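You operate a simulated robot arm through the tools that you are given. There is no shell and no other tool. Be economical: measure what you need, move in short steps, check, and stop when the job is done.

You are at the controls of a simulated two-armed robot. One attempt, no reset.

TASK
Warm the sauce on the middle ring till it steams, and carry it back to the trivet.
Fine: both hands on the pot each way; start the ring on 5, off once it steams; lid on at the end.

The check looks at the end state, three seconds after you hand in, the way a careful person would. Anything else that was tipped, shoved, dropped, spilled or broken makes it a failure. Lids that push on must go on centred and level and be pressed home; caps that screw on are set level and turned clockwise until they are tight.

THE ROBOT
Two 7-joint arms with two-finger parallel grippers on one trunk, on a base that drives. Base frame: it is fixed to the floor where the robot stands at the start and does not move with it; the origin is under the middle of the robot, x ahead of it, y to its left, z up; the surface under the hand at the start is at about z = 0.95. Units: m, degrees, N and s.
The left shoulder is at the start at [0.07, 0.163, 1.195], the right one opposite. With the tool pointing down near the work surface each hand reaches from about 0.38 to 0.88 m from the robot's upright axis, wherever it stands, measured 20 degrees to its own side. Places, roughly: green trivet [0.5, 0, 1]; middle ring [0.5, -0.6, 1]; middle ring knob [0.3, -0.5, 0.9]; pot (28x16x9 cm) [0.5, 0, 1]. Payload 3.43 kg a hand.
The TCP of each hand is the grasp point between the finger pads, 0.034 m short of the fingertips. In the tool frame z runs along the fingers and y along their closing line. The gripper opens to 0.128 m. The fingers are 0.024 m wide and 0.012 m thick; the gripper's body (0.048 by 0.13 m) begins 0.096 m behind the TCP.
Orientation is that of the tool frame in the base frame, as a unit quaternion [w, x, y, z]. With the fingers straight down and closing along the base's y, the tool's x points along the base's -x, its y along +y and its z along -z.

THE INTERFACE
- The arms move only by the tool nudge_tool. It takes "left_rows", "right_rows" or both (then of equal length, played together; a hand with none holds still); each is a list of rows, each a list of 7 numbers: the turn, a rotation vector about the tool's x, y, z in units of 6 degrees (1.0 is 6 degrees), then the shift along the tool's x, y, z in units of 50 mm (1.0 is 50 mm), then the finger opening in mm, from 0 to 128. In form: [[ax, ay, az, dx, dy, dz, claw], ...]. A call has 1 to 10 rows; each row shifts and turns the commanded pose from where the row before left it, along the tool's axes as they then stand. A call with a number of a shift or a turn outside -1 to 1 is refused whole. Each row takes 0.2 s and may step no farther than 0.05 m and 8.6 degrees from the row before; otherwise, or with a gripper value out of range, the whole call is refused. A pose out of reach is approached as far as the arm can. The call stops where the force on the tool passes 40 N (or 10 N more than at its start, if that is more) or the arm is blocked; 0.2 s more then pass. The fingers move at their own pace (about 0.153 m/s each) and stop on an object; they squeeze with about 36 N. The grip force told is the motor's: it shows also when the fingers shut on nothing. Time passes only in rows, and 0.2 s behind the last, so rows that do not move let the fingers close. It gives the time, the measured TCP pose, the force on the tool (base axes), the opening and the grip force at its end, in the units of the frame above (readings bear some noise), with the torque about the TCP (base axes, N m) and any sound that the robot's microphone picked up, and new pictures: "show" is both (left out), scene, wrist or none (wrist: the cameras of the hands that moved).
- Cameras (640 x 400 px; columns grow to the right, rows downward): "scene" is now at [0.1284, -0.0437, 1.4229]; the picture's right is [-0.48, -0.88, 0.00], its down [-0.49, 0.27, -0.83] and it looks along [0.73, -0.40, -0.56] (base axes); focal length 242 px, centre (320, 200). "left" rides on the left gripper at [0.076, 0.011, -0.16] in its tool frame; the picture's right is [-0.15, 0.99, 0.00], its down [-0.88, -0.13, -0.46] and it looks along [-0.45, -0.07, 0.89] (tool axes); focal length 234 px, centre (320, 200). "right" rides on the right gripper at [0.076, -0.011, -0.16] in its tool frame; the picture's right is [0.15, 0.99, 0.00], its down [-0.88, 0.13, -0.46] and it looks along [-0.45, 0.07, 0.89] (tool axes); focal length 234 px, centre (320, 200). There is no depth. A picture from a camera that has moved, and an enlarged one, comes with that camera's place and axes in the base frame and with its lens.
- lift_body(by): slides the trunk up (or, below 0, down) by that many m; the arms and the scene camera ride with it, the base frame stays. It gives what a move gives, with no picture.
- steer(legs): drives the robot by 1 to 6 legs, each [ahead, left, turn to the left] in m, m and degrees, along the robot's own axes; the way and the turn of a leg run together, so that a leg with both is an arc; at most 1.5 m and 180 degrees a leg. The arms and the cameras ride along, it lands a little off, and it stops where it bumps. It gives what a move gives, and a new picture of the scene camera.
- aim_head(pan, tilt): turns the head with the scene camera to pan (to the left, within 86 degrees either way) and tilt (down, from -29 to 69), counted from straight ahead of the robot. It gives what a move gives, and a new picture of the scene camera.
- close_up(camera, box): a new picture of the part [left, top, right, bottom] of that camera's present view, enlarged. No time passes.
- finish_job(): hands the job in; it is judged then, once.

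Go step by step. Nothing tells you exact positions but the pictures and the camera data: compare them with the known pose of the tool, close in by small moves and look again before you grip or let go. The budget is 120 turns and 260 pictures, counting those below and the enlarged ones. Unless the task says otherwise, let go and move clear before handing in, and close with one line.

The tools are called after ">>>" by a JSON object that holds its "name" and its "arguments". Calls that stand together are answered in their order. nudge_tool: Moves the arms, as the interface text tells. Its arguments: {"type":"object","properties":{"left_rows":{"type":"array","items":{"type":"array","items":{"type":"number"}}},"right_rows":{"type":"array","items":{"type":"array","items":{"type":"number"}}},"show":{"type":"string","enum":["both","scene","wrist","none"]}},"required":[]} The other tools are called the same way: lift_body (by) slides the trunk up or down; steer (legs) drives the base; aim_head (pan, tilt) turns the head that bears the scene camera; close_up (camera, box) takes an enlarged picture of a part of a camera's view; finish_job () hands the job in.

At the start:

```text
time: 0.0
left_ee_pos: [0.5201, -0.0404, 1.2328]
left_tcp_rot: [-0.001, -0.001, 1.0, 0.0]
left_contact_force: [-0.4, -0.1, -0.2]
left_wrist_torque: [0.02, -0.01, 0.02]
left_grip_width: 0.1282
left_finger_force: 0.0
right_ee_pos: [0.5132, -0.5301, 1.1388]
right_tcp_rot: [-0.001, 0.0, 1.0, 0.0]
right_contact_force: [0.4, -0.6, -0.6]
right_wrist_torque: [-0.01, -0.02, -0.01]
right_grip_width: 0.128
right_finger_force: 0.0
trunk travel left (down, up): [-0.675, 0.265]
robot x, y, heading: [-0.002, 0.0022, -0.0]
head pan, tilt: [-28.6, 34.2]
```

scene: 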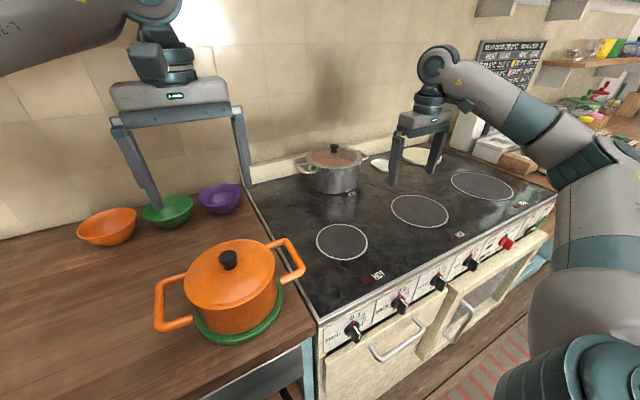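
right: 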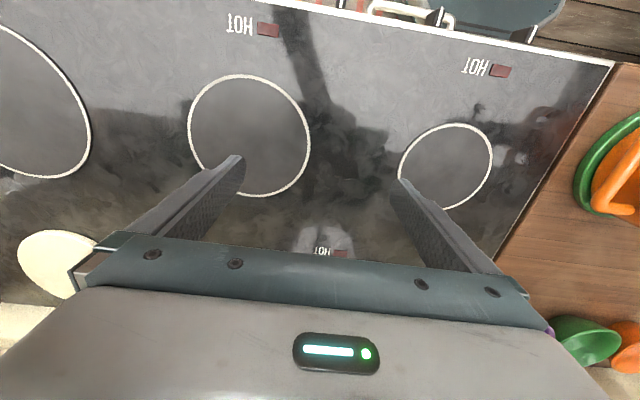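
left: 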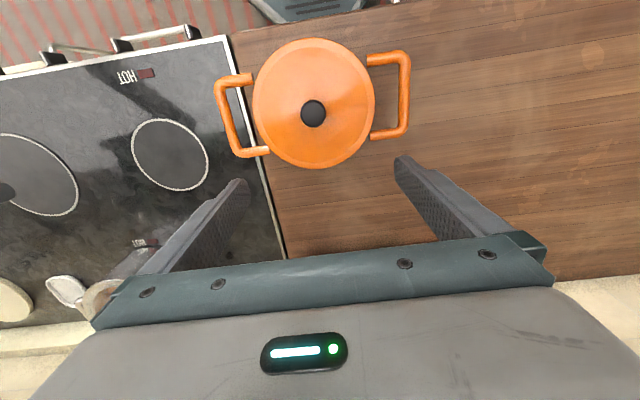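

The orange pot with its lid on sits on the green trivet, handles lying roughly along y. I'll look closely at the pot, the knobs and the wall board before moving.

>>> {"name": "close_up", "arguments": {"camera": "scene", "box": [310, 220, 560, 376]}}

>>> {"name": "close_up", "arguments": {"camera": "scene", "box": [460, 30, 640, 142]}}

>>> {"name": "close_up", "arguments": {"camera": "scene", "box": [140, 210, 330, 350]}}

>>> {"name": "close_up", "arguments": {"camera": "scene", "box": [240, 120, 500, 282]}}

```text
2.56 times, centred on (435, 298) of scene
camera zoom: at [0.1284, -0.0437, 1.4229], right [-0.48, -0.88, 0.0], down [-0.49, 0.27, -0.83], along [0.73, -0.4, -0.56], focal length 620 px, centre (26, -51)
```

zoom: 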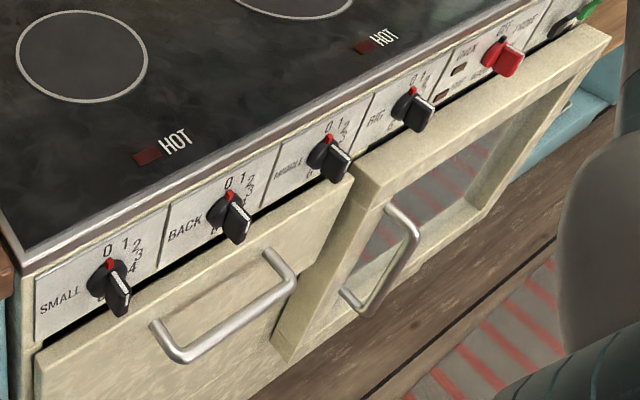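

```text
3.56 times, centred on (550, 86) of scene
camera zoom: at [0.1284, -0.0437, 1.4229], right [-0.48, -0.88, 0.0], down [-0.49, 0.27, -0.83], along [0.73, -0.4, -0.56], focal length 861 px, centre (-498, 605)
```

zoom: 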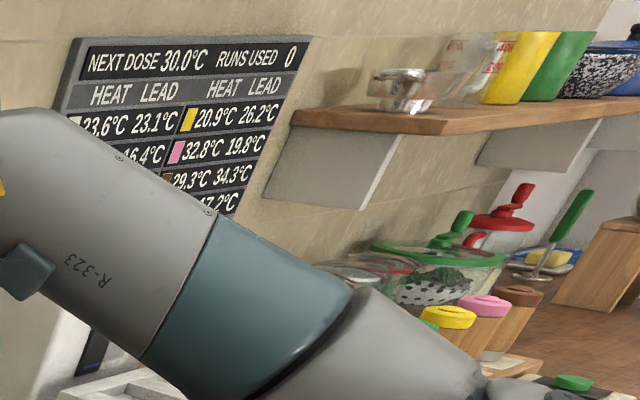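

```text
2.86 times, centred on (235, 280) of scene
camera zoom: at [0.1284, -0.0437, 1.4229], right [-0.48, -0.88, 0.0], down [-0.49, 0.27, -0.83], along [0.73, -0.4, -0.56], focal length 692 px, centre (563, -29)
```

zoom: 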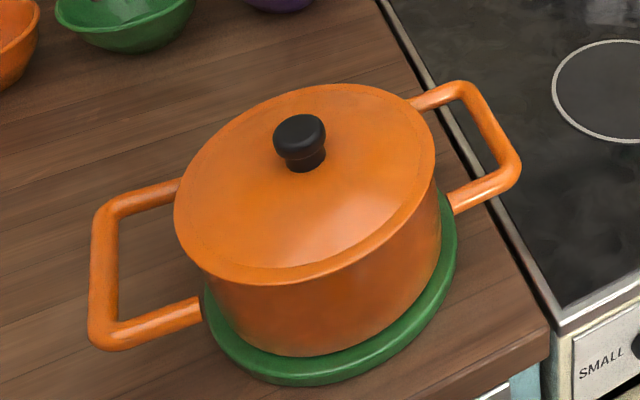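

```text
2.46 times, centred on (370, 201) of scene
camera zoom: at [0.1284, -0.0437, 1.4229], right [-0.48, -0.88, 0.0], down [-0.49, 0.27, -0.83], along [0.73, -0.4, -0.56], focal length 596 px, centre (197, 198)
```

zoom: 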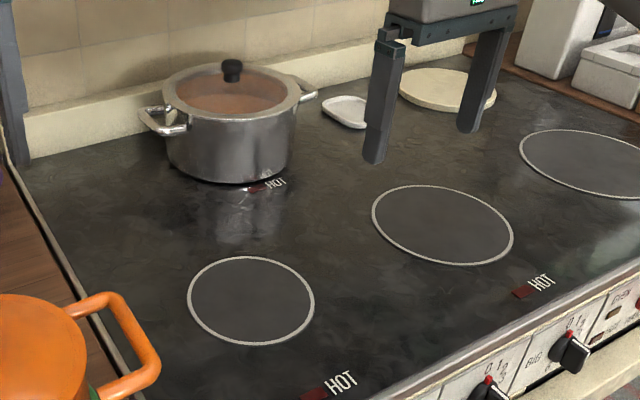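

The third knob is MIDDLE, and the pot centre is about [0.477, -0.045] with its handles' outer bars near y = +0.09 and y = -0.175. I'll bring each hand above its own handle, well clear of the lid.

>>> {"name": "nudge_tool", "arguments": {"left_rows": [[0, 0, 0, 0.1, 0.32, 0, 60], [0, 0, 0, 0.1, 0.32, 0, 60], [0, 0, 0, 0.1, 0.32, 0, 60], [0, 0, 0, 0.1, 0.32, 0, 60], [0, 0, 0, 0.1, 0.32, 0.2, 60], [0, 0, 0, 0.1, 0.32, 0.2, 60], [0, 0, 0, 0.1, 0.32, 0.2, 60], [0, 0, 0, 0.1, 0.32, 0.2, 60]], "right_rows": [[0, 0, 0, 0.1, 0.88, -0.3, 60], [0, 0, 0, 0.1, 0.88, -0.3, 60], [0, 0, 0, 0.1, 0.88, -0.3, 60], [0, 0, 0, 0.1, 0.88, -0.1, 60], [0, 0, 0, 0.1, 0.88, 0, 60], [0, 0, 0, 0.1, 0.88, 0, 60], [0, 0, 0, 0.1, 0.88, 0, 60], [0, 0, 0, 0.1, 0.88, 0, 60]]}}

>>> {"name": "aim_head", "arguments": {"pan": 0, "tilt": 50}}

```text
time: 1.8
left_ee_pos: [0.4806, 0.0924, 1.1932]
left_tcp_rot: [0.0, -0.002, 1.0, -0.002]
left_contact_force: [0.6, -0.3, -0.6]
left_wrist_torque: [-0.05, -0.03, 0.04]
left_grip_width: 0.0599
left_finger_force: 0.1
right_ee_pos: [0.4727, -0.1766, 1.1874]
right_tcp_rot: [0.0, 0.0, 1.0, -0.002]
right_contact_force: [-0.9, 1.1, 1.0]
right_wrist_torque: [-0.04, 0.0, -0.02]
right_grip_width: 0.0599
right_finger_force: 0.1
trunk travel left (down, up): [-0.675, 0.265]
robot x, y, heading: [-0.0011, -0.0015, 0.1]
head pan, tilt: [-28.6, 34.2]
camera scene: at [0.1293, -0.0402, 1.4229], right [-0.48, -0.88, 0.0], down [-0.49, 0.27, -0.83], along [0.73, -0.4, -0.56], focal length 242 px, centre (320, 200)
camera right: at [0.3961, -0.1866, 1.3487], right [-0.15, 0.99, 0.0], down [0.88, 0.13, 0.45], along [0.45, 0.06, -0.89], focal length 234 px, centre (320, 200)
camera left: at [0.4064, 0.1034, 1.3526], right [0.15, 0.99, 0.0], down [0.88, -0.13, 0.46], along [0.45, -0.07, -0.89], focal length 234 px, centre (320, 200)
```

scene: 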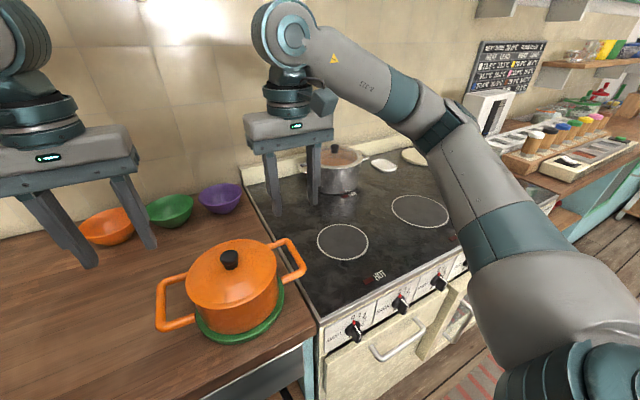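
right: 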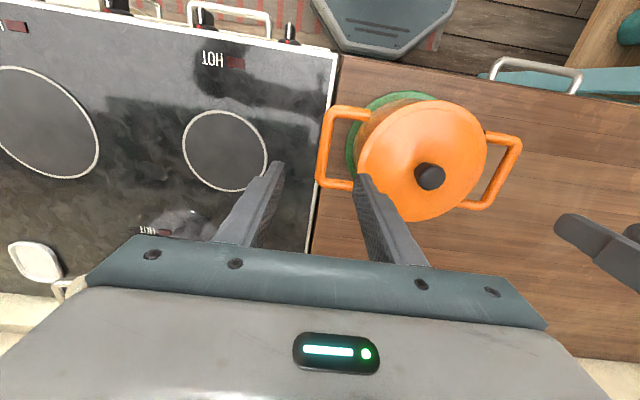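
left: 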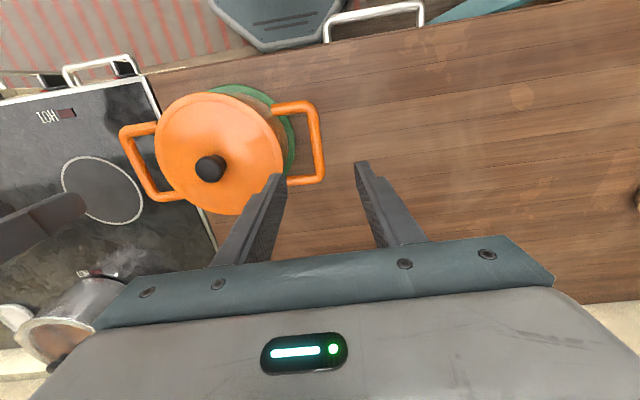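

```text
time: 2.7
left_ee_pos: [0.4794, 0.0896, 1.1934]
left_tcp_rot: [0.0, -0.001, 1.0, 0.0]
left_contact_force: [-0.5, -0.7, -0.2]
left_wrist_torque: [-0.02, 0.01, 0.0]
left_grip_width: 0.0601
left_finger_force: 0.0
right_ee_pos: [0.4725, -0.1795, 1.188]
right_tcp_rot: [0.0, 0.001, 1.0, 0.001]
right_contact_force: [-0.4, 1.3, -0.1]
right_wrist_torque: [0.02, -0.01, -0.02]
right_grip_width: 0.0599
right_finger_force: 0.0
trunk travel left (down, up): [-0.675, 0.265]
robot x, y, heading: [-0.0036, 0.0018, 0.1]
head pan, tilt: [0.0, 50.0]
camera scene: at [0.1278, -0.0013, 1.3999], right [0.0, -1.0, 0.0], down [-0.77, 0.0, -0.64], along [0.64, 0.0, -0.77], focal length 242 px, centre (320, 200)
```

scene: 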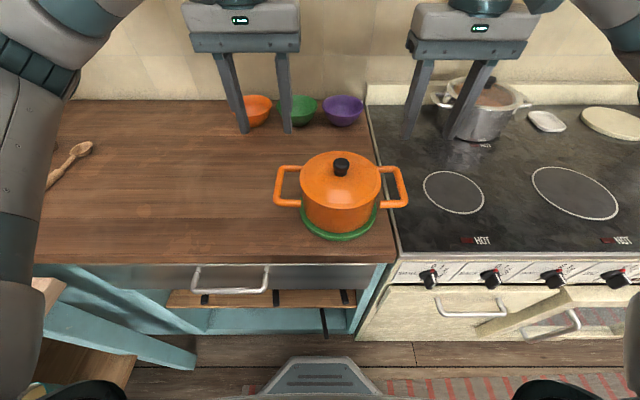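

Both hands hang over the handles; by triangulation the bars are at about y = +0.085 and y = -0.171, x = 0.48, z ≈ 1.02. I'll lower to just above and look again.

>>> {"name": "nudge_tool", "arguments": {"left_rows": [[0, 0, 0, -0.05, -0.09, 0.75, 54], [0, 0, 0, 0, 0, 0.75, 54], [0, 0, 0, 0, 0, 0.75, 54]], "right_rows": [[0, 0, 0, -0.15, 0.17, 0.7, 54], [0, 0, 0, 0, 0, 0.75, 54], [0, 0, 0, 0, 0, 0.7, 54]]}}

>>> {"name": "close_up", "arguments": {"camera": "scene", "box": [240, 110, 440, 250]}}

```text
time: 3.5
left_ee_pos: [0.483, 0.0843, 1.0791]
left_tcp_rot: [0.0, -0.001, 1.0, 0.0]
left_contact_force: [0.0, 0.5, 0.3]
left_wrist_torque: [-0.02, 0.0, 0.0]
left_grip_width: 0.0538
left_finger_force: 0.0
right_ee_pos: [0.4815, -0.169, 1.0815]
right_tcp_rot: [-0.001, -0.001, 1.0, 0.0]
right_contact_force: [-0.2, -0.2, -0.8]
right_wrist_torque: [0.03, 0.04, 0.01]
right_grip_width: 0.0541
right_finger_force: 0.0
trunk travel left (down, up): [-0.675, 0.265]
robot x, y, heading: [-0.003, 0.0026, 0.0]
head pan, tilt: [0.0, 50.0]
camera scene: at [0.1286, -0.0011, 1.3999], right [0.0, -1.0, 0.0], down [-0.77, 0.0, -0.64], along [0.64, 0.0, -0.77], focal length 242 px, centre (320, 200)
camera right: at [0.404, -0.1811, 1.2416], right [-0.15, 0.99, 0.0], down [0.88, 0.13, 0.45], along [0.45, 0.07, -0.89], focal length 234 px, centre (320, 200)
camera left: at [0.408, 0.0955, 1.2391], right [0.15, 0.99, 0.0], down [0.88, -0.13, 0.46], along [0.45, -0.07, -0.89], focal length 234 px, centre (320, 200)
```

scene: 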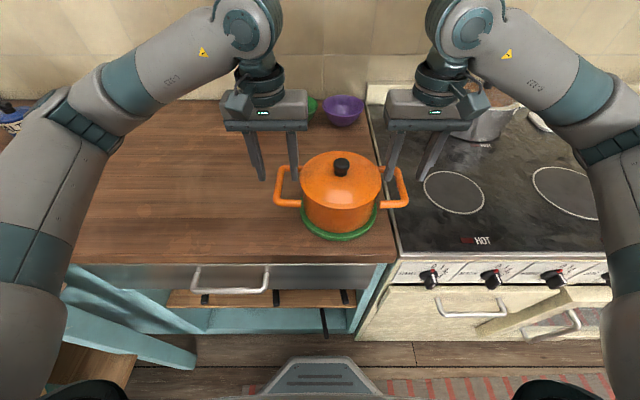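
right: 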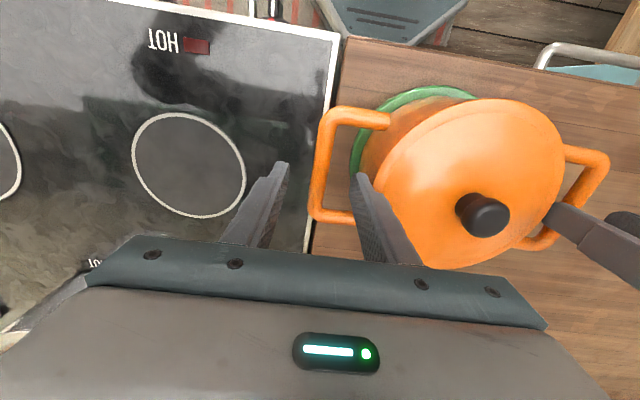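
left: 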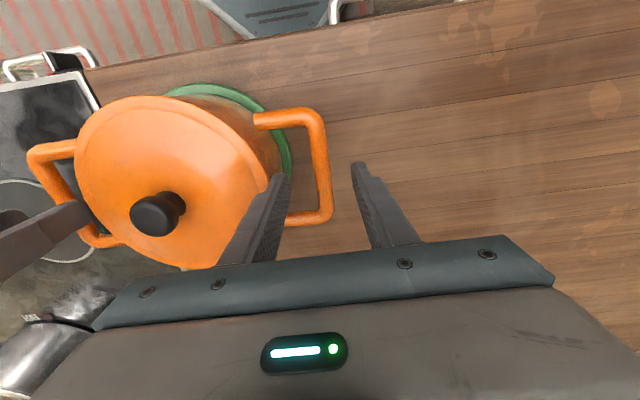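

```text
2.86 times, centred on (340, 180) of scene
camera zoom: at [0.1286, -0.0011, 1.3999], right [0.0, -1.0, 0.0], down [-0.77, 0.0, -0.64], along [0.64, 0.0, -0.77], focal length 692 px, centre (263, 257)
```

zoom: 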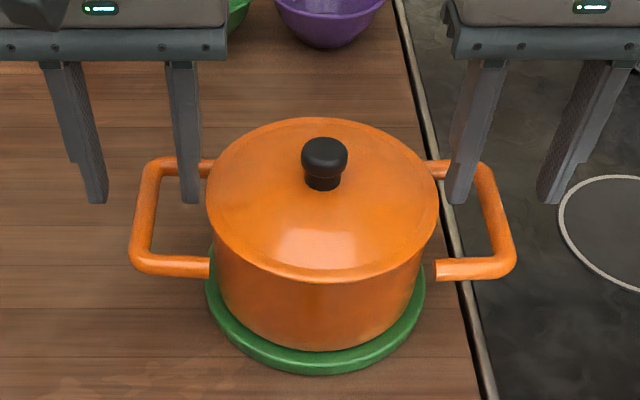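

The bars are centred between the fingers in both wrist views, with the bar height near z ≈ 1.035. I'll go down to straddle them, without gripping yet.

>>> {"name": "nudge_tool", "arguments": {"left_rows": [[0, 0, 0, 0.18, 0, 0.4, 54], [0, 0, 0, 0, 0, 0.3, 54], [0, 0, 0, 0, 0, 0.25, 54]], "right_rows": [[0, 0, 0, 0.15, 0, 0.4, 54], [0, 0, 0, 0, 0, 0.3, 54], [0, 0, 0, 0, 0, 0.3, 54]]}}

>>> {"name": "close_up", "arguments": {"camera": "scene", "box": [240, 110, 440, 250]}}

```text
time: 4.3
left_ee_pos: [0.4732, 0.0847, 1.031]
left_tcp_rot: [0.0, -0.001, 1.0, 0.0]
left_contact_force: [0.2, 0.9, -0.5]
left_wrist_torque: [0.0, 0.01, 0.03]
left_grip_width: 0.0537
left_finger_force: 0.1
right_ee_pos: [0.4718, -0.1702, 1.0297]
right_tcp_rot: [0.0, 0.0, 1.0, 0.0]
right_contact_force: [0.1, -0.3, -0.4]
right_wrist_torque: [-0.01, -0.02, -0.01]
right_grip_width: 0.0541
right_finger_force: 0.0
trunk travel left (down, up): [-0.675, 0.265]
robot x, y, heading: [0.0017, 0.0026, -0.1]
head pan, tilt: [0.0, 50.0]
camera scene: at [0.128, -0.0013, 1.3999], right [0.0, -1.0, 0.0], down [-0.77, 0.0, -0.64], along [0.64, 0.0, -0.77], focal length 242 px, centre (320, 200)
camera right: at [0.3957, -0.1819, 1.191], right [-0.15, 0.99, 0.0], down [0.88, 0.13, 0.46], along [0.45, 0.07, -0.89], focal length 234 px, centre (320, 200)
camera left: at [0.3986, 0.0957, 1.1922], right [0.15, 0.99, 0.0], down [0.88, -0.13, 0.46], along [0.45, -0.07, -0.89], focal length 234 px, centre (320, 200)
```

scene: 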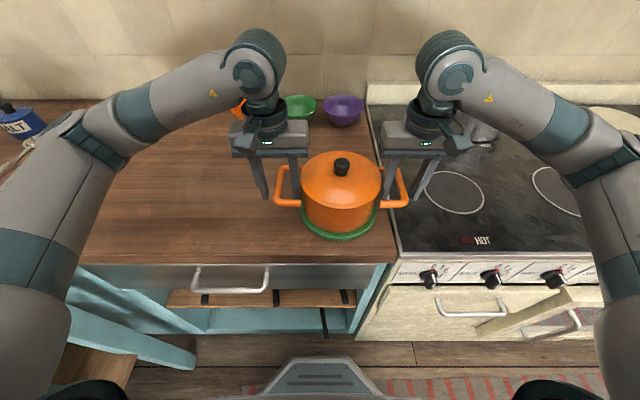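
right: 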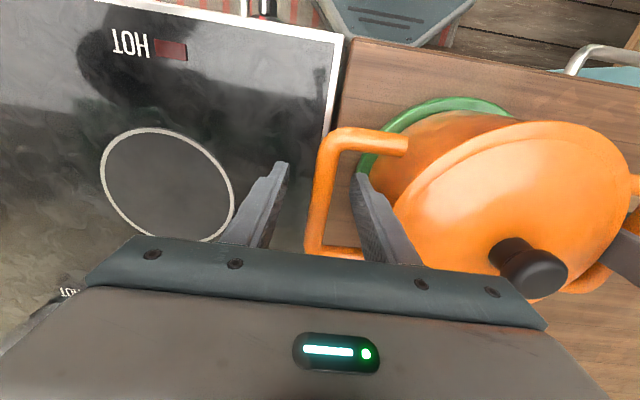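
left: 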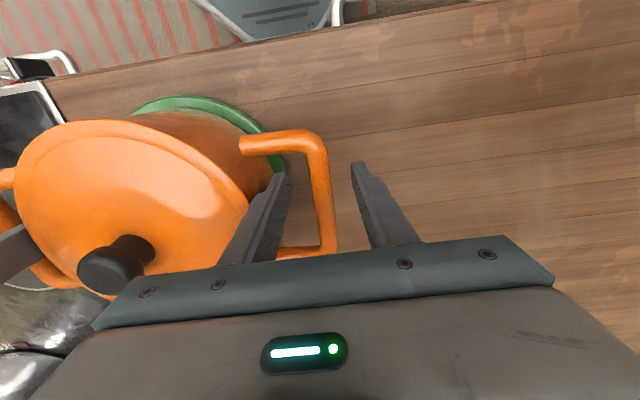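

```text
2.86 times, centred on (340, 180) of scene
camera zoom: at [0.128, -0.0013, 1.3999], right [0.0, -1.0, 0.0], down [-0.77, 0.0, -0.64], along [0.64, 0.0, -0.77], focal length 692 px, centre (263, 257)
```

zoom: 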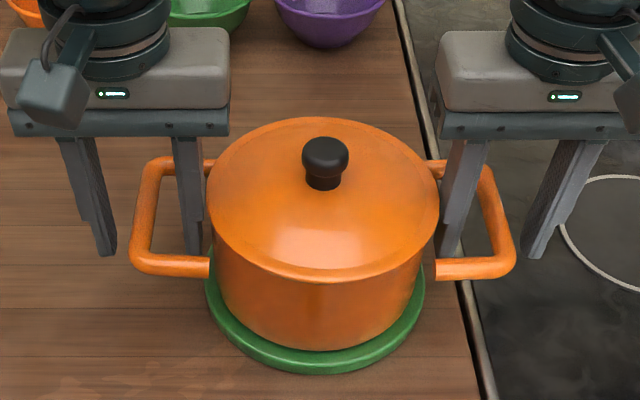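

The bars sit right at both grasp points. I'll close both grippers together.

>>> {"name": "nudge_tool", "arguments": {"left_rows": [[0, 0, 0, 0, 0.05, 0.05, 40], [0, 0, 0, 0, 0, 0, 20], [0, 0, 0, 0, 0, 0, 0], [0, 0, 0, 0, 0, 0, 0]], "right_rows": [[0, 0, 0, 0, 0, 0.05, 40], [0, 0, 0, 0, 0, 0, 20], [0, 0, 0, 0, 0, 0, 0], [0, 0, 0, 0, 0, 0, 0]]}}

```text
time: 5.3
left_ee_pos: [0.4726, 0.0866, 1.0295]
left_tcp_rot: [0.001, 0.0, 1.0, -0.002]
left_contact_force: [-6.1, -12.4, -1.3]
left_wrist_torque: [-0.02, -0.55, -0.58]
left_grip_width: 0.0158
left_finger_force: 35.8
right_ee_pos: [0.4729, -0.1697, 1.0286]
right_tcp_rot: [0.0, 0.0, 1.0, 0.0]
right_contact_force: [7.2, 13.6, 0.0]
right_wrist_torque: [-0.06, 0.3, -0.8]
right_grip_width: 0.0157
right_finger_force: 36.0
trunk travel left (down, up): [-0.675, 0.265]
robot x, y, heading: [0.0023, 0.0012, 0.1]
head pan, tilt: [0.0, 50.0]
camera scene: at [0.128, -0.0011, 1.3998], right [0.0, -1.0, 0.0], down [-0.77, 0.0, -0.64], along [0.64, 0.0, -0.77], focal length 242 px, centre (320, 200)
camera right: at [0.3959, -0.1812, 1.1885], right [-0.15, 0.99, 0.0], down [0.88, 0.13, 0.46], along [0.45, 0.07, -0.89], focal length 234 px, centre (320, 200)
camera left: at [0.3985, 0.0979, 1.1901], right [0.15, 0.99, 0.0], down [0.88, -0.13, 0.46], along [0.45, -0.07, -0.89], focal length 234 px, centre (320, 200)
```

scene: 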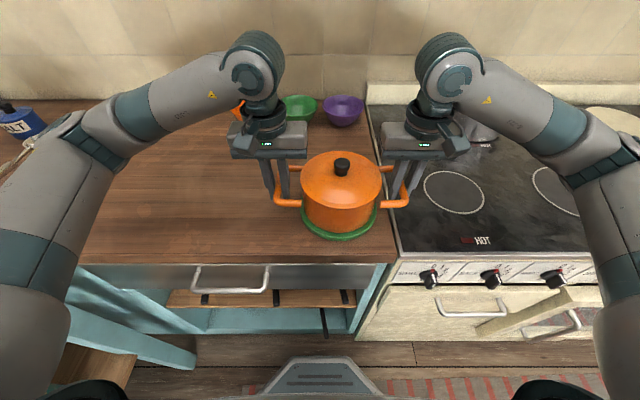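
right: 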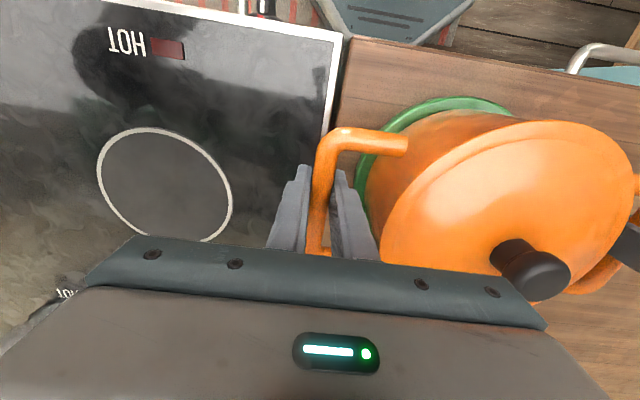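
left: 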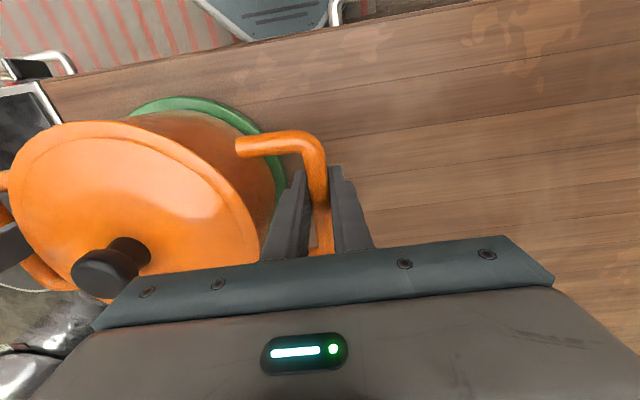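

Both handles are gripped (16 mm bars, 36 N each). I'll raise the trunk so both hands lift together, and check the load.

>>> {"name": "lift_body", "arguments": {"by": 0.03}}

>>> {"name": "close_up", "arguments": {"camera": "scene", "box": [220, 100, 460, 260]}}

```text
time: 6.1
left_ee_pos: [0.474, 0.0856, 1.06]
left_tcp_rot: [0.0, 0.0, 1.0, -0.001]
left_contact_force: [-5.8, -22.6, -7.2]
left_wrist_torque: [0.06, 0.45, -0.79]
left_grip_width: 0.0154
left_finger_force: 35.9
right_ee_pos: [0.473, -0.1703, 1.0568]
right_tcp_rot: [-0.001, -0.001, 1.0, 0.0]
right_contact_force: [6.2, 23.0, -7.2]
right_wrist_torque: [-0.11, -0.27, -0.86]
right_grip_width: 0.0154
right_finger_force: 35.9
trunk travel left (down, up): [-0.705, 0.235]
robot x, y, heading: [0.0023, -0.0018, 0.0]
head pan, tilt: [0.0, 50.0]
```

```text
2.50 times, centred on (340, 180) of scene
camera zoom: at [0.1297, -0.0014, 1.4296], right [0.0, -1.0, 0.0], down [-0.77, 0.0, -0.64], along [0.64, 0.0, -0.77], focal length 606 px, centre (270, 250)
```

zoom: 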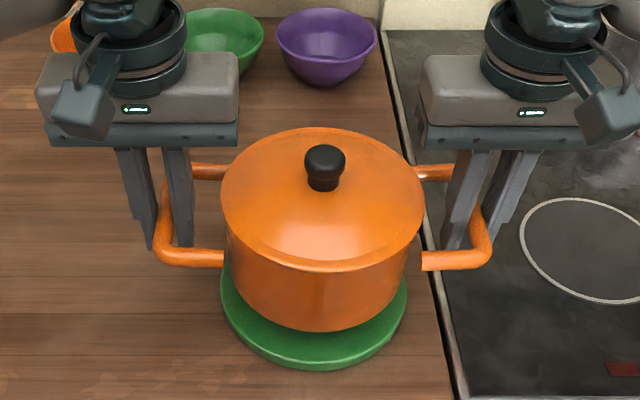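

The pot is off the trivet, about 7 N per hand, but the hands pull 22 N against each other. I'll ease that by bringing them 2 mm inward and yawing slightly, then raise more.

>>> {"name": "nudge_tool", "arguments": {"left_rows": [[0, 0, 0.15, 0.02, -0.04, 0, 0], [0, 0, 0.1, 0, -0.02, 0, 0]], "right_rows": [[0, 0, 0.15, -0.02, 0.04, 0, 0], [0, 0, 0.1, 0, 0.02, 0, 0]], "show": "none"}}

>>> {"name": "lift_body", "arguments": {"by": 0.05}}

```text
time: 6.7
left_ee_pos: [0.4747, 0.0862, 1.0583]
left_tcp_rot: [0.0, 0.01, 1.0, 0.002]
left_contact_force: [6.4, 13.3, -6.8]
left_wrist_torque: [-0.05, -0.28, 0.71]
left_grip_width: 0.0154
left_finger_force: 36.7
right_ee_pos: [0.4751, -0.1695, 1.057]
right_tcp_rot: [-0.002, 0.014, 1.0, -0.003]
right_contact_force: [-6.6, -13.4, -6.8]
right_wrist_torque: [0.1, 0.39, 0.96]
right_grip_width: 0.0158
right_finger_force: 36.8
trunk travel left (down, up): [-0.705, 0.235]
robot x, y, heading: [-0.0029, 0.0001, -0.0]
head pan, tilt: [0.0, 50.0]
```

```text
time: 7.6
left_ee_pos: [0.4744, 0.0861, 1.1089]
left_tcp_rot: [-0.001, 0.011, 1.0, 0.004]
left_contact_force: [7.1, 0.1, -6.3]
left_wrist_torque: [0.06, 0.55, 0.58]
left_grip_width: 0.0156
left_finger_force: 36.2
right_ee_pos: [0.4733, -0.1691, 1.1076]
right_tcp_rot: [-0.001, 0.012, 1.0, -0.004]
right_contact_force: [-6.0, -1.0, -6.5]
right_wrist_torque: [0.02, -0.49, 0.94]
right_grip_width: 0.0159
right_finger_force: 35.8
trunk travel left (down, up): [-0.756, 0.184]
robot x, y, heading: [0.0017, -0.0038, 0.0]
head pan, tilt: [0.0, 50.0]
stopped: the force on the tool passed its limit at 41 N (the readings are from after the stop); the commanded pose is now the measured one
```

The load is calm and the pot is ~8 cm clear. Before driving right I'll look at the floor and the oven front on that side.

>>> {"name": "aim_head", "arguments": {"pan": -50, "tilt": 52}}

```text
time: 8.8
left_ee_pos: [0.4745, 0.0851, 1.1097]
left_tcp_rot: [0.0, 0.011, 1.0, 0.004]
left_contact_force: [6.5, 2.3, -6.5]
left_wrist_torque: [0.0, -0.37, 0.94]
left_grip_width: 0.0156
left_finger_force: 35.8
right_ee_pos: [0.4751, -0.1695, 1.1074]
right_tcp_rot: [-0.001, 0.014, 1.0, -0.003]
right_contact_force: [-6.5, -2.6, -7.2]
right_wrist_torque: [0.04, 0.45, 0.9]
right_grip_width: 0.0159
right_finger_force: 35.9
trunk travel left (down, up): [-0.756, 0.184]
robot x, y, heading: [0.0014, 0.0013, -0.0]
head pan, tilt: [-50.0, 52.0]
camera scene: at [0.1004, -0.0588, 1.478], right [-0.77, -0.64, 0.0], down [-0.51, 0.6, -0.61], along [0.4, -0.47, -0.79], focal length 242 px, centre (320, 200)
```

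scene: 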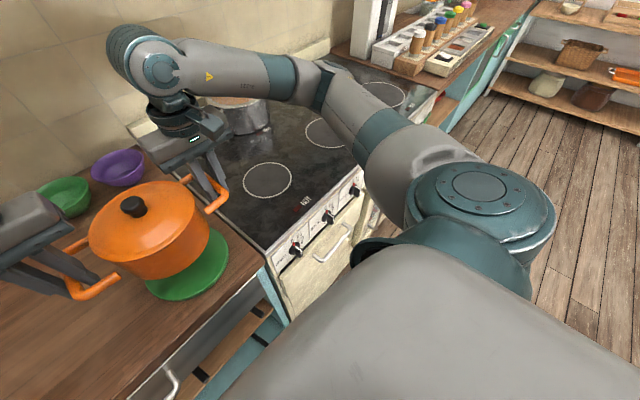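

The way is clear apart from the slightly proud oven door. I'll back off 6 cm and then drive right with the pot held up, keeping the hands still.

>>> {"name": "steer", "arguments": {"legs": [[-0.06, 0, 0], [0, -0.3, 0], [0, -0.295, 0]]}}

>>> {"name": "aim_head", "arguments": {"pan": 0, "tilt": 50}}

```text
time: 13.1
left_ee_pos: [0.4139, -0.5062, 1.1101]
left_tcp_rot: [0.0, 0.009, 1.0, 0.004]
left_contact_force: [6.5, 7.7, -7.0]
left_wrist_torque: [-0.04, -0.01, 0.86]
left_grip_width: 0.0157
left_finger_force: 35.9
right_ee_pos: [0.4156, -0.7615, 1.1078]
right_tcp_rot: [-0.001, 0.012, 1.0, -0.003]
right_contact_force: [-6.4, -8.1, -6.3]
right_wrist_torque: [0.03, 0.07, 0.84]
right_grip_width: 0.016
right_finger_force: 35.7
trunk travel left (down, up): [-0.756, 0.184]
robot x, y, heading: [-0.0623, -0.5936, 0.2]
head pan, tilt: [-50.0, 52.0]
camera scene: at [0.0408, -0.6516, 1.4781], right [-0.76, -0.65, 0.0], down [-0.51, 0.6, -0.62], along [0.4, -0.47, -0.79], focal length 242 px, centre (320, 200)
```

scene: 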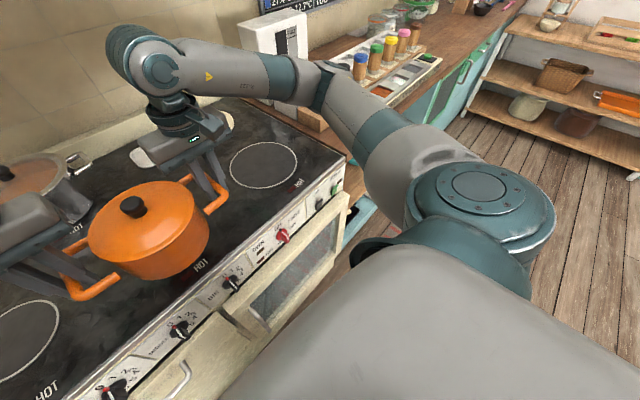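

```text
time: 14.2
left_ee_pos: [0.4133, -0.5061, 1.1109]
left_tcp_rot: [0.0, 0.009, 1.0, 0.004]
left_contact_force: [6.8, -0.1, -6.8]
left_wrist_torque: [-0.01, -0.07, 0.82]
left_grip_width: 0.0155
left_finger_force: 35.6
right_ee_pos: [0.4175, -0.7609, 1.1075]
right_tcp_rot: [-0.002, 0.012, 1.0, -0.004]
right_contact_force: [-6.8, -0.4, -7.0]
right_wrist_torque: [0.01, 0.19, 0.96]
right_grip_width: 0.0159
right_finger_force: 35.8
trunk travel left (down, up): [-0.756, 0.184]
robot x, y, heading: [-0.0615, -0.594, 0.2]
head pan, tilt: [0.0, 50.0]
camera scene: at [0.0694, -0.5953, 1.4806], right [0.0, -1.0, 0.0], down [-0.77, 0.0, -0.64], along [0.64, 0.0, -0.77], focal length 242 px, centre (320, 200)
```

scene: 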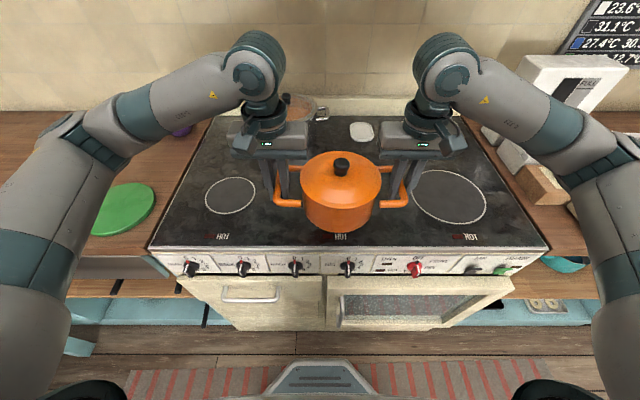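

The pot is now over the front of the hob, centre about [0.415, -0.634] against the middle ring at about [0.525, -0.634]. I'll move both hands forward 11 cm together and check in the wrist views.

>>> {"name": "nudge_tool", "arguments": {"left_rows": [[0, 0, 0, -0.36, 0, 0, 0], [0, 0, 0, -0.36, 0, 0, 0], [0, 0, 0, -0.36, 0, 0, 0], [0, 0, 0, -0.36, 0, 0, 0], [0, 0, 0, -0.36, 0, 0, 0], [0, 0, 0, -0.36, 0, 0, 0]], "right_rows": [[0, 0, 0, -0.36, 0, 0, 0], [0, 0, 0, -0.36, 0, 0, 0], [0, 0, 0, -0.36, 0, 0, 0], [0, 0, 0, -0.36, 0, 0, 0], [0, 0, 0, -0.36, 0, 0, 0], [0, 0, 0, -0.36, 0, 0, 0]]}}

>>> {"name": "close_up", "arguments": {"camera": "scene", "box": [200, 100, 480, 280]}}

```text
time: 15.6
left_ee_pos: [0.5235, -0.508, 1.1097]
left_tcp_rot: [-0.001, 0.009, 1.0, 0.004]
left_contact_force: [7.2, -7.3, -6.5]
left_wrist_torque: [-0.05, 0.12, 0.91]
left_grip_width: 0.0158
left_finger_force: 36.3
right_ee_pos: [0.525, -0.7651, 1.1078]
right_tcp_rot: [-0.003, 0.012, 1.0, -0.003]
right_contact_force: [-7.0, 7.5, -7.2]
right_wrist_torque: [-0.06, -0.09, 0.82]
right_grip_width: 0.016
right_finger_force: 35.9
trunk travel left (down, up): [-0.756, 0.184]
robot x, y, heading: [-0.0576, -0.5943, 0.3]
head pan, tilt: [0.0, 50.0]
camera scene: at [0.0708, -0.5949, 1.4805], right [0.0, -1.0, 0.0], down [-0.77, 0.0, -0.64], along [0.64, 0.0, -0.77], focal length 242 px, centre (320, 200)
camera right: at [0.4484, -0.7731, 1.2682], right [-0.12, 0.99, -0.01], down [0.88, 0.11, 0.45], along [0.45, 0.05, -0.89], focal length 234 px, centre (320, 200)
camera left: at [0.4485, -0.4968, 1.27], right [0.17, 0.99, 0.01], down [0.88, -0.15, 0.45], along [0.45, -0.07, -0.89], focal length 234 px, centre (320, 200)
```

scene: 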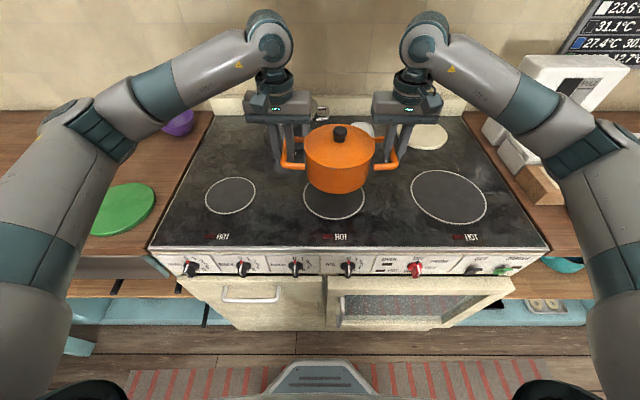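
right: 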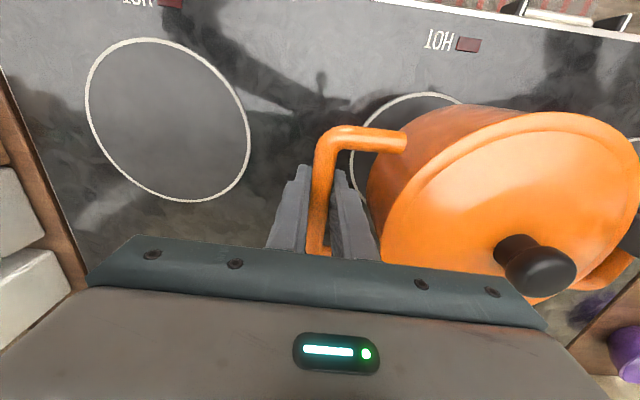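
left: 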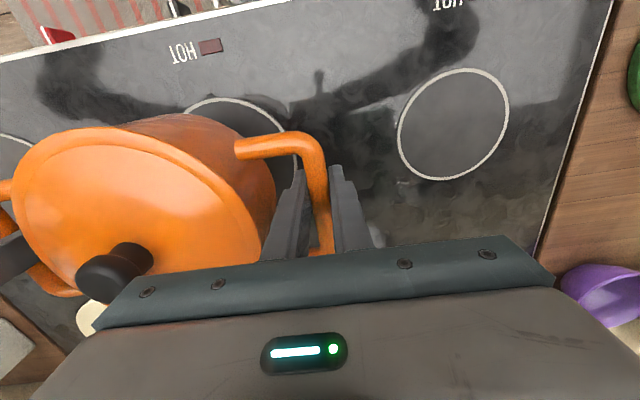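

```text
2.22 times, centred on (340, 190) of scene
camera zoom: at [0.0708, -0.5949, 1.4805], right [0.0, -1.0, 0.0], down [-0.77, 0.0, -0.64], along [0.64, 0.0, -0.77], focal length 538 px, centre (276, 222)
```

zoom: 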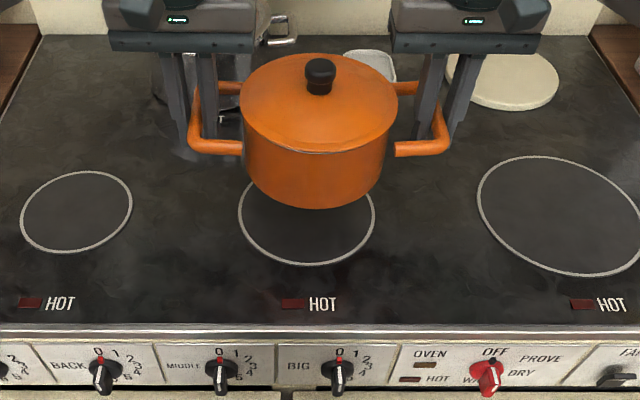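

The pot centre (0.524, -0.636) is within a couple of mm of the ring centre (0.523, -0.635), whose diameter just exceeds the pot's. I'll lower by the trunk, keeping the last bit slow.

>>> {"name": "lift_body", "arguments": {"by": -0.07}}

>>> {"name": "lift_body", "arguments": {"by": -0.012}}

>>> {"name": "close_up", "arguments": {"camera": "scene", "box": [200, 100, 480, 280]}}

```text
time: 16.7
left_ee_pos: [0.5225, -0.5096, 1.0404]
left_tcp_rot: [0.001, 0.009, 1.0, 0.003]
left_contact_force: [7.0, -12.4, -6.3]
left_wrist_torque: [0.03, -0.02, 0.88]
left_grip_width: 0.0156
left_finger_force: 35.9
right_ee_pos: [0.5246, -0.765, 1.0381]
right_tcp_rot: [-0.001, 0.011, 1.0, -0.003]
right_contact_force: [-6.9, 12.0, -6.6]
right_wrist_torque: [-0.05, 0.1, 0.91]
right_grip_width: 0.0158
right_finger_force: 35.9
trunk travel left (down, up): [-0.686, 0.254]
robot x, y, heading: [-0.0598, -0.5969, 0.1]
head pan, tilt: [0.0, 50.0]
```

```text
time: 17.3
left_ee_pos: [0.5213, -0.5089, 1.0281]
left_tcp_rot: [0.0, 0.009, 1.0, 0.003]
left_contact_force: [7.3, -14.5, -5.6]
left_wrist_torque: [0.03, 0.01, 0.85]
left_grip_width: 0.0156
left_finger_force: 35.2
right_ee_pos: [0.5236, -0.7651, 1.0262]
right_tcp_rot: [-0.001, 0.012, 1.0, -0.002]
right_contact_force: [-7.8, 14.4, -7.4]
right_wrist_torque: [-0.07, 0.06, 0.87]
right_grip_width: 0.0157
right_finger_force: 36.5
trunk travel left (down, up): [-0.674, 0.266]
robot x, y, heading: [-0.0601, -0.5927, 0.2]
head pan, tilt: [0.0, 50.0]
```

```text
2.22 times, centred on (340, 190) of scene
camera zoom: at [0.0695, -0.5951, 1.3986], right [0.0, -1.0, 0.0], down [-0.77, 0.0, -0.64], along [0.64, 0.0, -0.77], focal length 538 px, centre (276, 222)
```

zoom: 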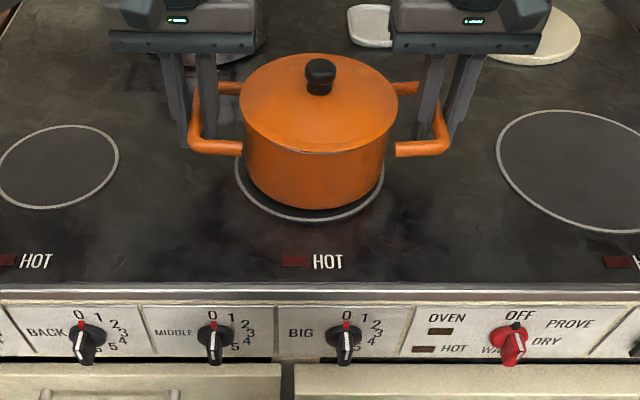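

Still hanging free a few mm up and centred over the ring. I'll lower in small steps to contact.

>>> {"name": "lift_body", "arguments": {"by": -0.007}}

>>> {"name": "lift_body", "arguments": {"by": -0.004}}

>>> {"name": "close_up", "arguments": {"camera": "scene", "box": [200, 100, 480, 280]}}

```text
time: 17.9
left_ee_pos: [0.5209, -0.5093, 1.021]
left_tcp_rot: [0.0, 0.009, 1.0, 0.003]
left_contact_force: [7.6, -16.0, -7.0]
left_wrist_torque: [0.06, 0.03, 0.87]
left_grip_width: 0.0157
left_finger_force: 36.1
right_ee_pos: [0.5237, -0.766, 1.018]
right_tcp_rot: [-0.001, 0.013, 1.0, -0.003]
right_contact_force: [-7.3, 16.4, -6.7]
right_wrist_torque: [-0.08, 0.04, 0.88]
right_grip_width: 0.0157
right_finger_force: 35.6
trunk travel left (down, up): [-0.667, 0.273]
robot x, y, heading: [-0.0619, -0.5903, 0.1]
head pan, tilt: [0.0, 50.0]
```

```text
time: 18.4
left_ee_pos: [0.5211, -0.5091, 1.0177]
left_tcp_rot: [0.0, 0.009, 1.0, 0.003]
left_contact_force: [8.3, -17.3, -2.4]
left_wrist_torque: [0.04, -0.59, 0.84]
left_grip_width: 0.0156
left_finger_force: 36.0
right_ee_pos: [0.5229, -0.764, 1.016]
right_tcp_rot: [0.0, 0.012, 1.0, -0.003]
right_contact_force: [-5.8, 16.9, 2.8]
right_wrist_torque: [-0.09, 0.02, 0.92]
right_grip_width: 0.0156
right_finger_force: 36.3
trunk travel left (down, up): [-0.663, 0.277]
robot x, y, heading: [-0.0611, -0.5937, 0.4]
head pan, tilt: [0.0, 50.0]
```

```text
2.22 times, centred on (340, 190) of scene
camera zoom: at [0.0684, -0.5949, 1.3879], right [0.0, -1.0, 0.0], down [-0.77, 0.0, -0.64], along [0.64, 0.0, -0.77], focal length 538 px, centre (276, 222)
```

zoom: 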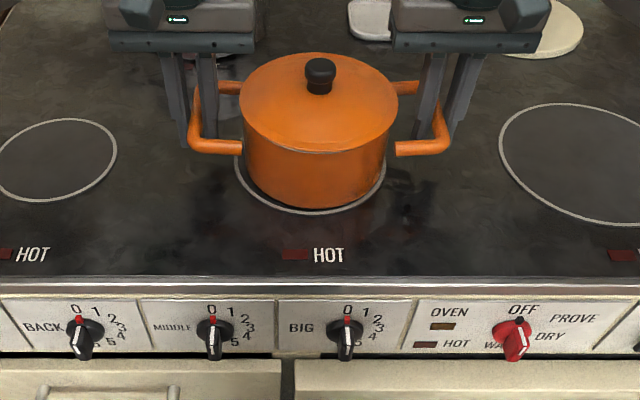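

The pot rests on the ring. I'll relax the sideways strain and open both grippers, then rise clear.

>>> {"name": "nudge_tool", "arguments": {"left_rows": [[0, 0, 0, 0, -0.03, 0, 0], [0, 0, 0, 0, 0, 0, 20], [0, 0, 0, 0, 0, 0, 40], [0, 0, 0, 0, 0, 0, 50], [0, 0, 0, 0, 0, 0, 50]], "right_rows": [[0, 0, 0, 0, 0.03, 0, 0], [0, 0, 0, 0, 0, 0, 20], [0, 0, 0, 0, 0, 0, 40], [0, 0, 0, 0, 0, 0, 50], [0, 0, 0, 0, 0, 0, 50]]}}

>>> {"name": "close_up", "arguments": {"camera": "scene", "box": [240, 110, 400, 210]}}

```text
time: 19.6
left_ee_pos: [0.5205, -0.5101, 1.0177]
left_tcp_rot: [0.0, 0.01, 1.0, 0.003]
left_contact_force: [-0.1, -0.8, 0.2]
left_wrist_torque: [-0.01, 0.0, 0.03]
left_grip_width: 0.0498
left_finger_force: 0.1
right_ee_pos: [0.5232, -0.7631, 1.0158]
right_tcp_rot: [-0.001, 0.012, 1.0, -0.004]
right_contact_force: [-0.7, 0.1, -0.2]
right_wrist_torque: [-0.02, 0.0, 0.0]
right_grip_width: 0.0499
right_finger_force: 0.0
trunk travel left (down, up): [-0.663, 0.277]
robot x, y, heading: [-0.0582, -0.5943, 0.1]
head pan, tilt: [0.0, 50.0]
camera scene: at [0.0682, -0.595, 1.3878], right [0.0, -1.0, 0.0], down [-0.77, 0.0, -0.64], along [0.64, 0.0, -0.77], focal length 242 px, centre (320, 200)
camera right: at [0.446, -0.7717, 1.1763], right [-0.12, 0.99, -0.01], down [0.88, 0.11, 0.45], along [0.45, 0.05, -0.89], focal length 234 px, centre (320, 200)
camera left: at [0.4461, -0.4982, 1.1781], right [0.17, 0.99, 0.01], down [0.88, -0.15, 0.46], along [0.45, -0.07, -0.89], focal length 234 px, centre (320, 200)
```

scene: 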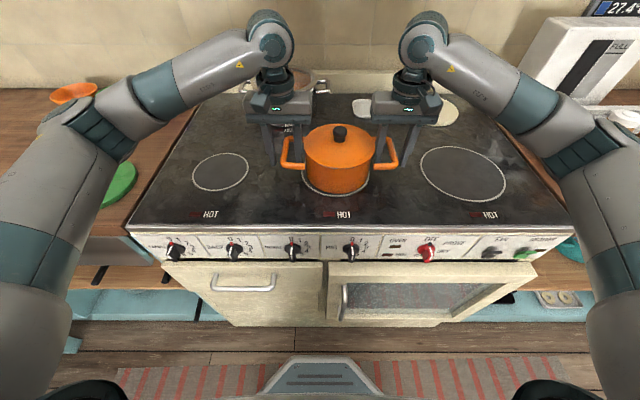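
right: 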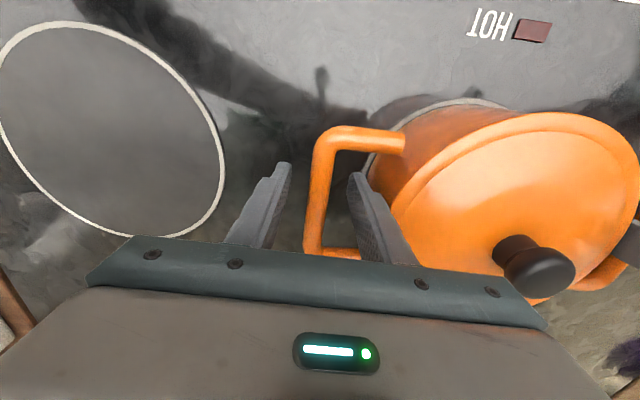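
left: 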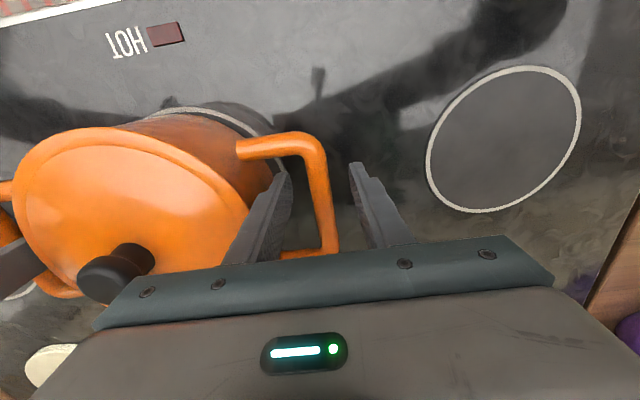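

```text
4.00 times, centred on (320, 160) of scene
camera zoom: at [0.0682, -0.595, 1.3878], right [0.0, -1.0, 0.0], down [-0.77, 0.0, -0.64], along [0.64, 0.0, -0.77], focal length 969 px, centre (320, 360)
```

zoom: 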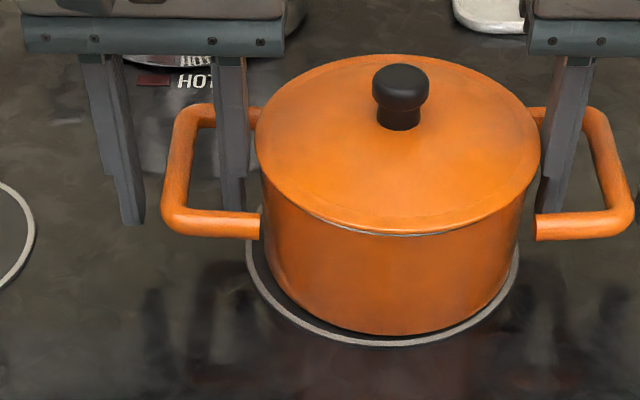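

The pot is down on the ring with the hands open and unloaded. I'll raise both hands 12 cm and zoom on the MIDDLE knob.

>>> {"name": "nudge_tool", "arguments": {"left_rows": [[0, 0, 0, 0, 0, -0.4, 50], [0, 0, 0, 0, 0, -0.8, 50], [0, 0, 0, 0, 0, -0.9, 50], [0, 0, 0, 0, 0, -0.9, 50]], "right_rows": [[0, 0, 0, 0, 0, -0.4, 50], [0, 0, 0, 0, 0, -0.8, 50], [0, 0, 0, 0, 0, -0.9, 50], [0, 0, 0, 0, 0, -0.9, 50]], "show": "scene"}}

>>> {"name": "close_up", "arguments": {"camera": "scene", "box": [255, 225, 335, 275]}}

```text
time: 20.6
left_ee_pos: [0.5175, -0.5122, 1.1682]
left_tcp_rot: [0.001, 0.01, 1.0, 0.004]
left_contact_force: [-0.8, -0.3, 0.8]
left_wrist_torque: [-0.03, -0.04, -0.01]
left_grip_width: 0.05
left_finger_force: 0.0
right_ee_pos: [0.5206, -0.7629, 1.167]
right_tcp_rot: [0.0, 0.012, 1.0, -0.003]
right_contact_force: [-0.6, -0.7, 0.6]
right_wrist_torque: [0.01, -0.01, 0.02]
right_grip_width: 0.0499
right_finger_force: 0.0
trunk travel left (down, up): [-0.663, 0.277]
robot x, y, heading: [-0.0595, -0.5968, 0.3]
head pan, tilt: [0.0, 50.0]
camera scene: at [0.0656, -0.5947, 1.3878], right [0.0, -1.0, 0.0], down [-0.77, 0.0, -0.64], along [0.64, 0.0, -0.77], focal length 242 px, centre (320, 200)
```

scene: 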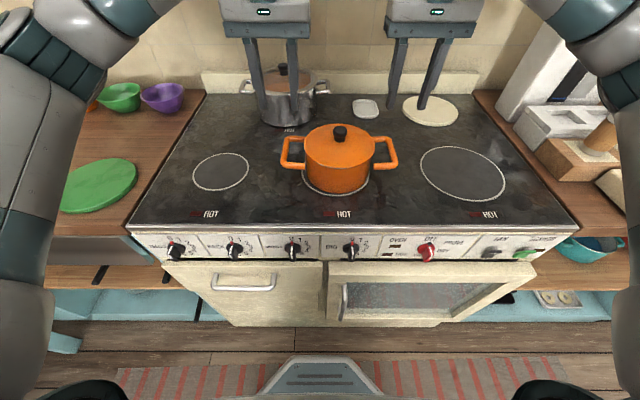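

```text
8.00 times, centred on (295, 250) of scene
camera zoom: at [0.0656, -0.5947, 1.3878], right [0.0, -1.0, 0.0], down [-0.77, 0.0, -0.64], along [0.64, 0.0, -0.77], focal length 1938 px, centre (520, -200)
```

zoom: 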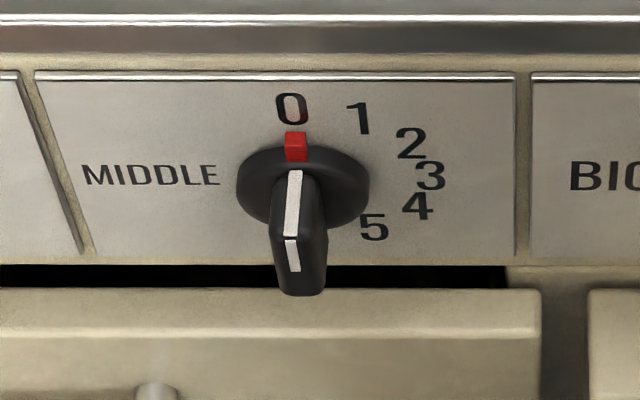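

The dial runs 0 at the top, then 1–5 clockwise down to 5 at roughly 135°. The knob is about [0.35, -0.53, 0.865]; I need to back up to reach it, so first I check the sides.

>>> {"name": "aim_head", "arguments": {"pan": 86, "tilt": 35}}

>>> {"name": "aim_head", "arguments": {"pan": -86, "tilt": 35}}

```text
time: 22.2
left_ee_pos: [0.5208, -0.5114, 1.1665]
left_tcp_rot: [0.0, 0.009, 1.0, 0.004]
left_contact_force: [0.4, 1.5, -0.2]
left_wrist_torque: [-0.02, 0.01, -0.02]
left_grip_width: 0.0501
left_finger_force: 0.1
right_ee_pos: [0.5235, -0.7629, 1.1658]
right_tcp_rot: [-0.001, 0.012, 1.0, -0.004]
right_contact_force: [-0.6, -0.2, 0.1]
right_wrist_torque: [-0.01, 0.01, 0.02]
right_grip_width: 0.05
right_finger_force: 0.1
trunk travel left (down, up): [-0.663, 0.277]
robot x, y, heading: [-0.0593, -0.5918, 0.1]
head pan, tilt: [85.9, 35.0]
camera scene: at [-0.0029, -0.5074, 1.4095], right [1.0, -0.07, 0.0], down [-0.04, -0.57, -0.82], along [0.06, 0.82, -0.57], focal length 242 px, centre (320, 200)
```

scene: 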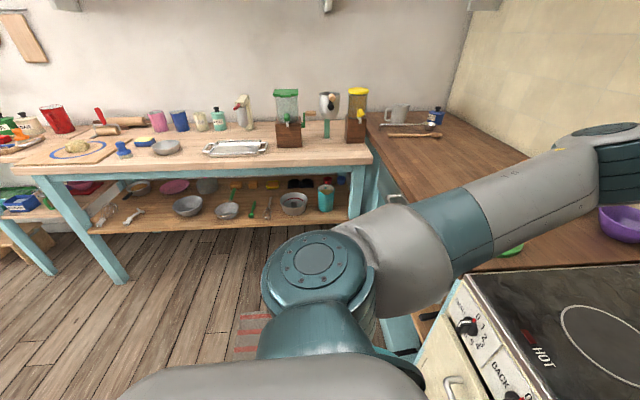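

```text
time: 24.8
left_ee_pos: [0.5214, -0.5125, 1.1656]
left_tcp_rot: [0.001, 0.01, 1.0, 0.003]
left_contact_force: [0.2, -0.1, 0.5]
left_wrist_torque: [0.02, 0.0, -0.01]
left_grip_width: 0.0502
left_finger_force: 0.1
right_ee_pos: [0.5224, -0.762, 1.1654]
right_tcp_rot: [-0.001, 0.012, 1.0, -0.003]
right_contact_force: [-0.4, 0.6, -0.1]
right_wrist_torque: [-0.02, -0.02, 0.01]
right_grip_width: 0.0501
right_finger_force: 0.0
trunk travel left (down, up): [-0.663, 0.277]
robot x, y, heading: [-0.0611, -0.5964, 0.1]
head pan, tilt: [-85.9, 35.0]
camera scene: at [-0.0023, -0.6831, 1.4095], right [-1.0, -0.07, 0.0], down [-0.04, 0.57, -0.82], along [0.06, -0.82, -0.57], focal length 242 px, centre (320, 200)
```

scene: 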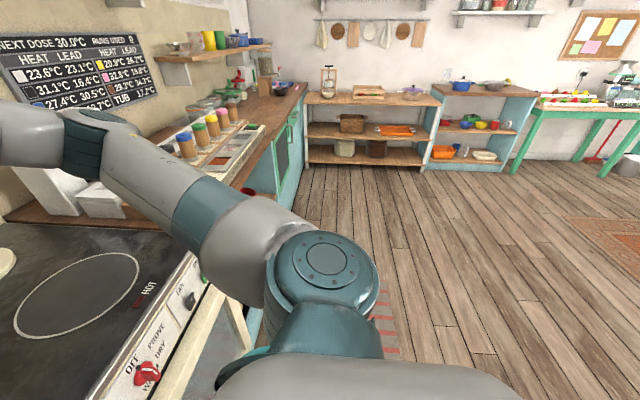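

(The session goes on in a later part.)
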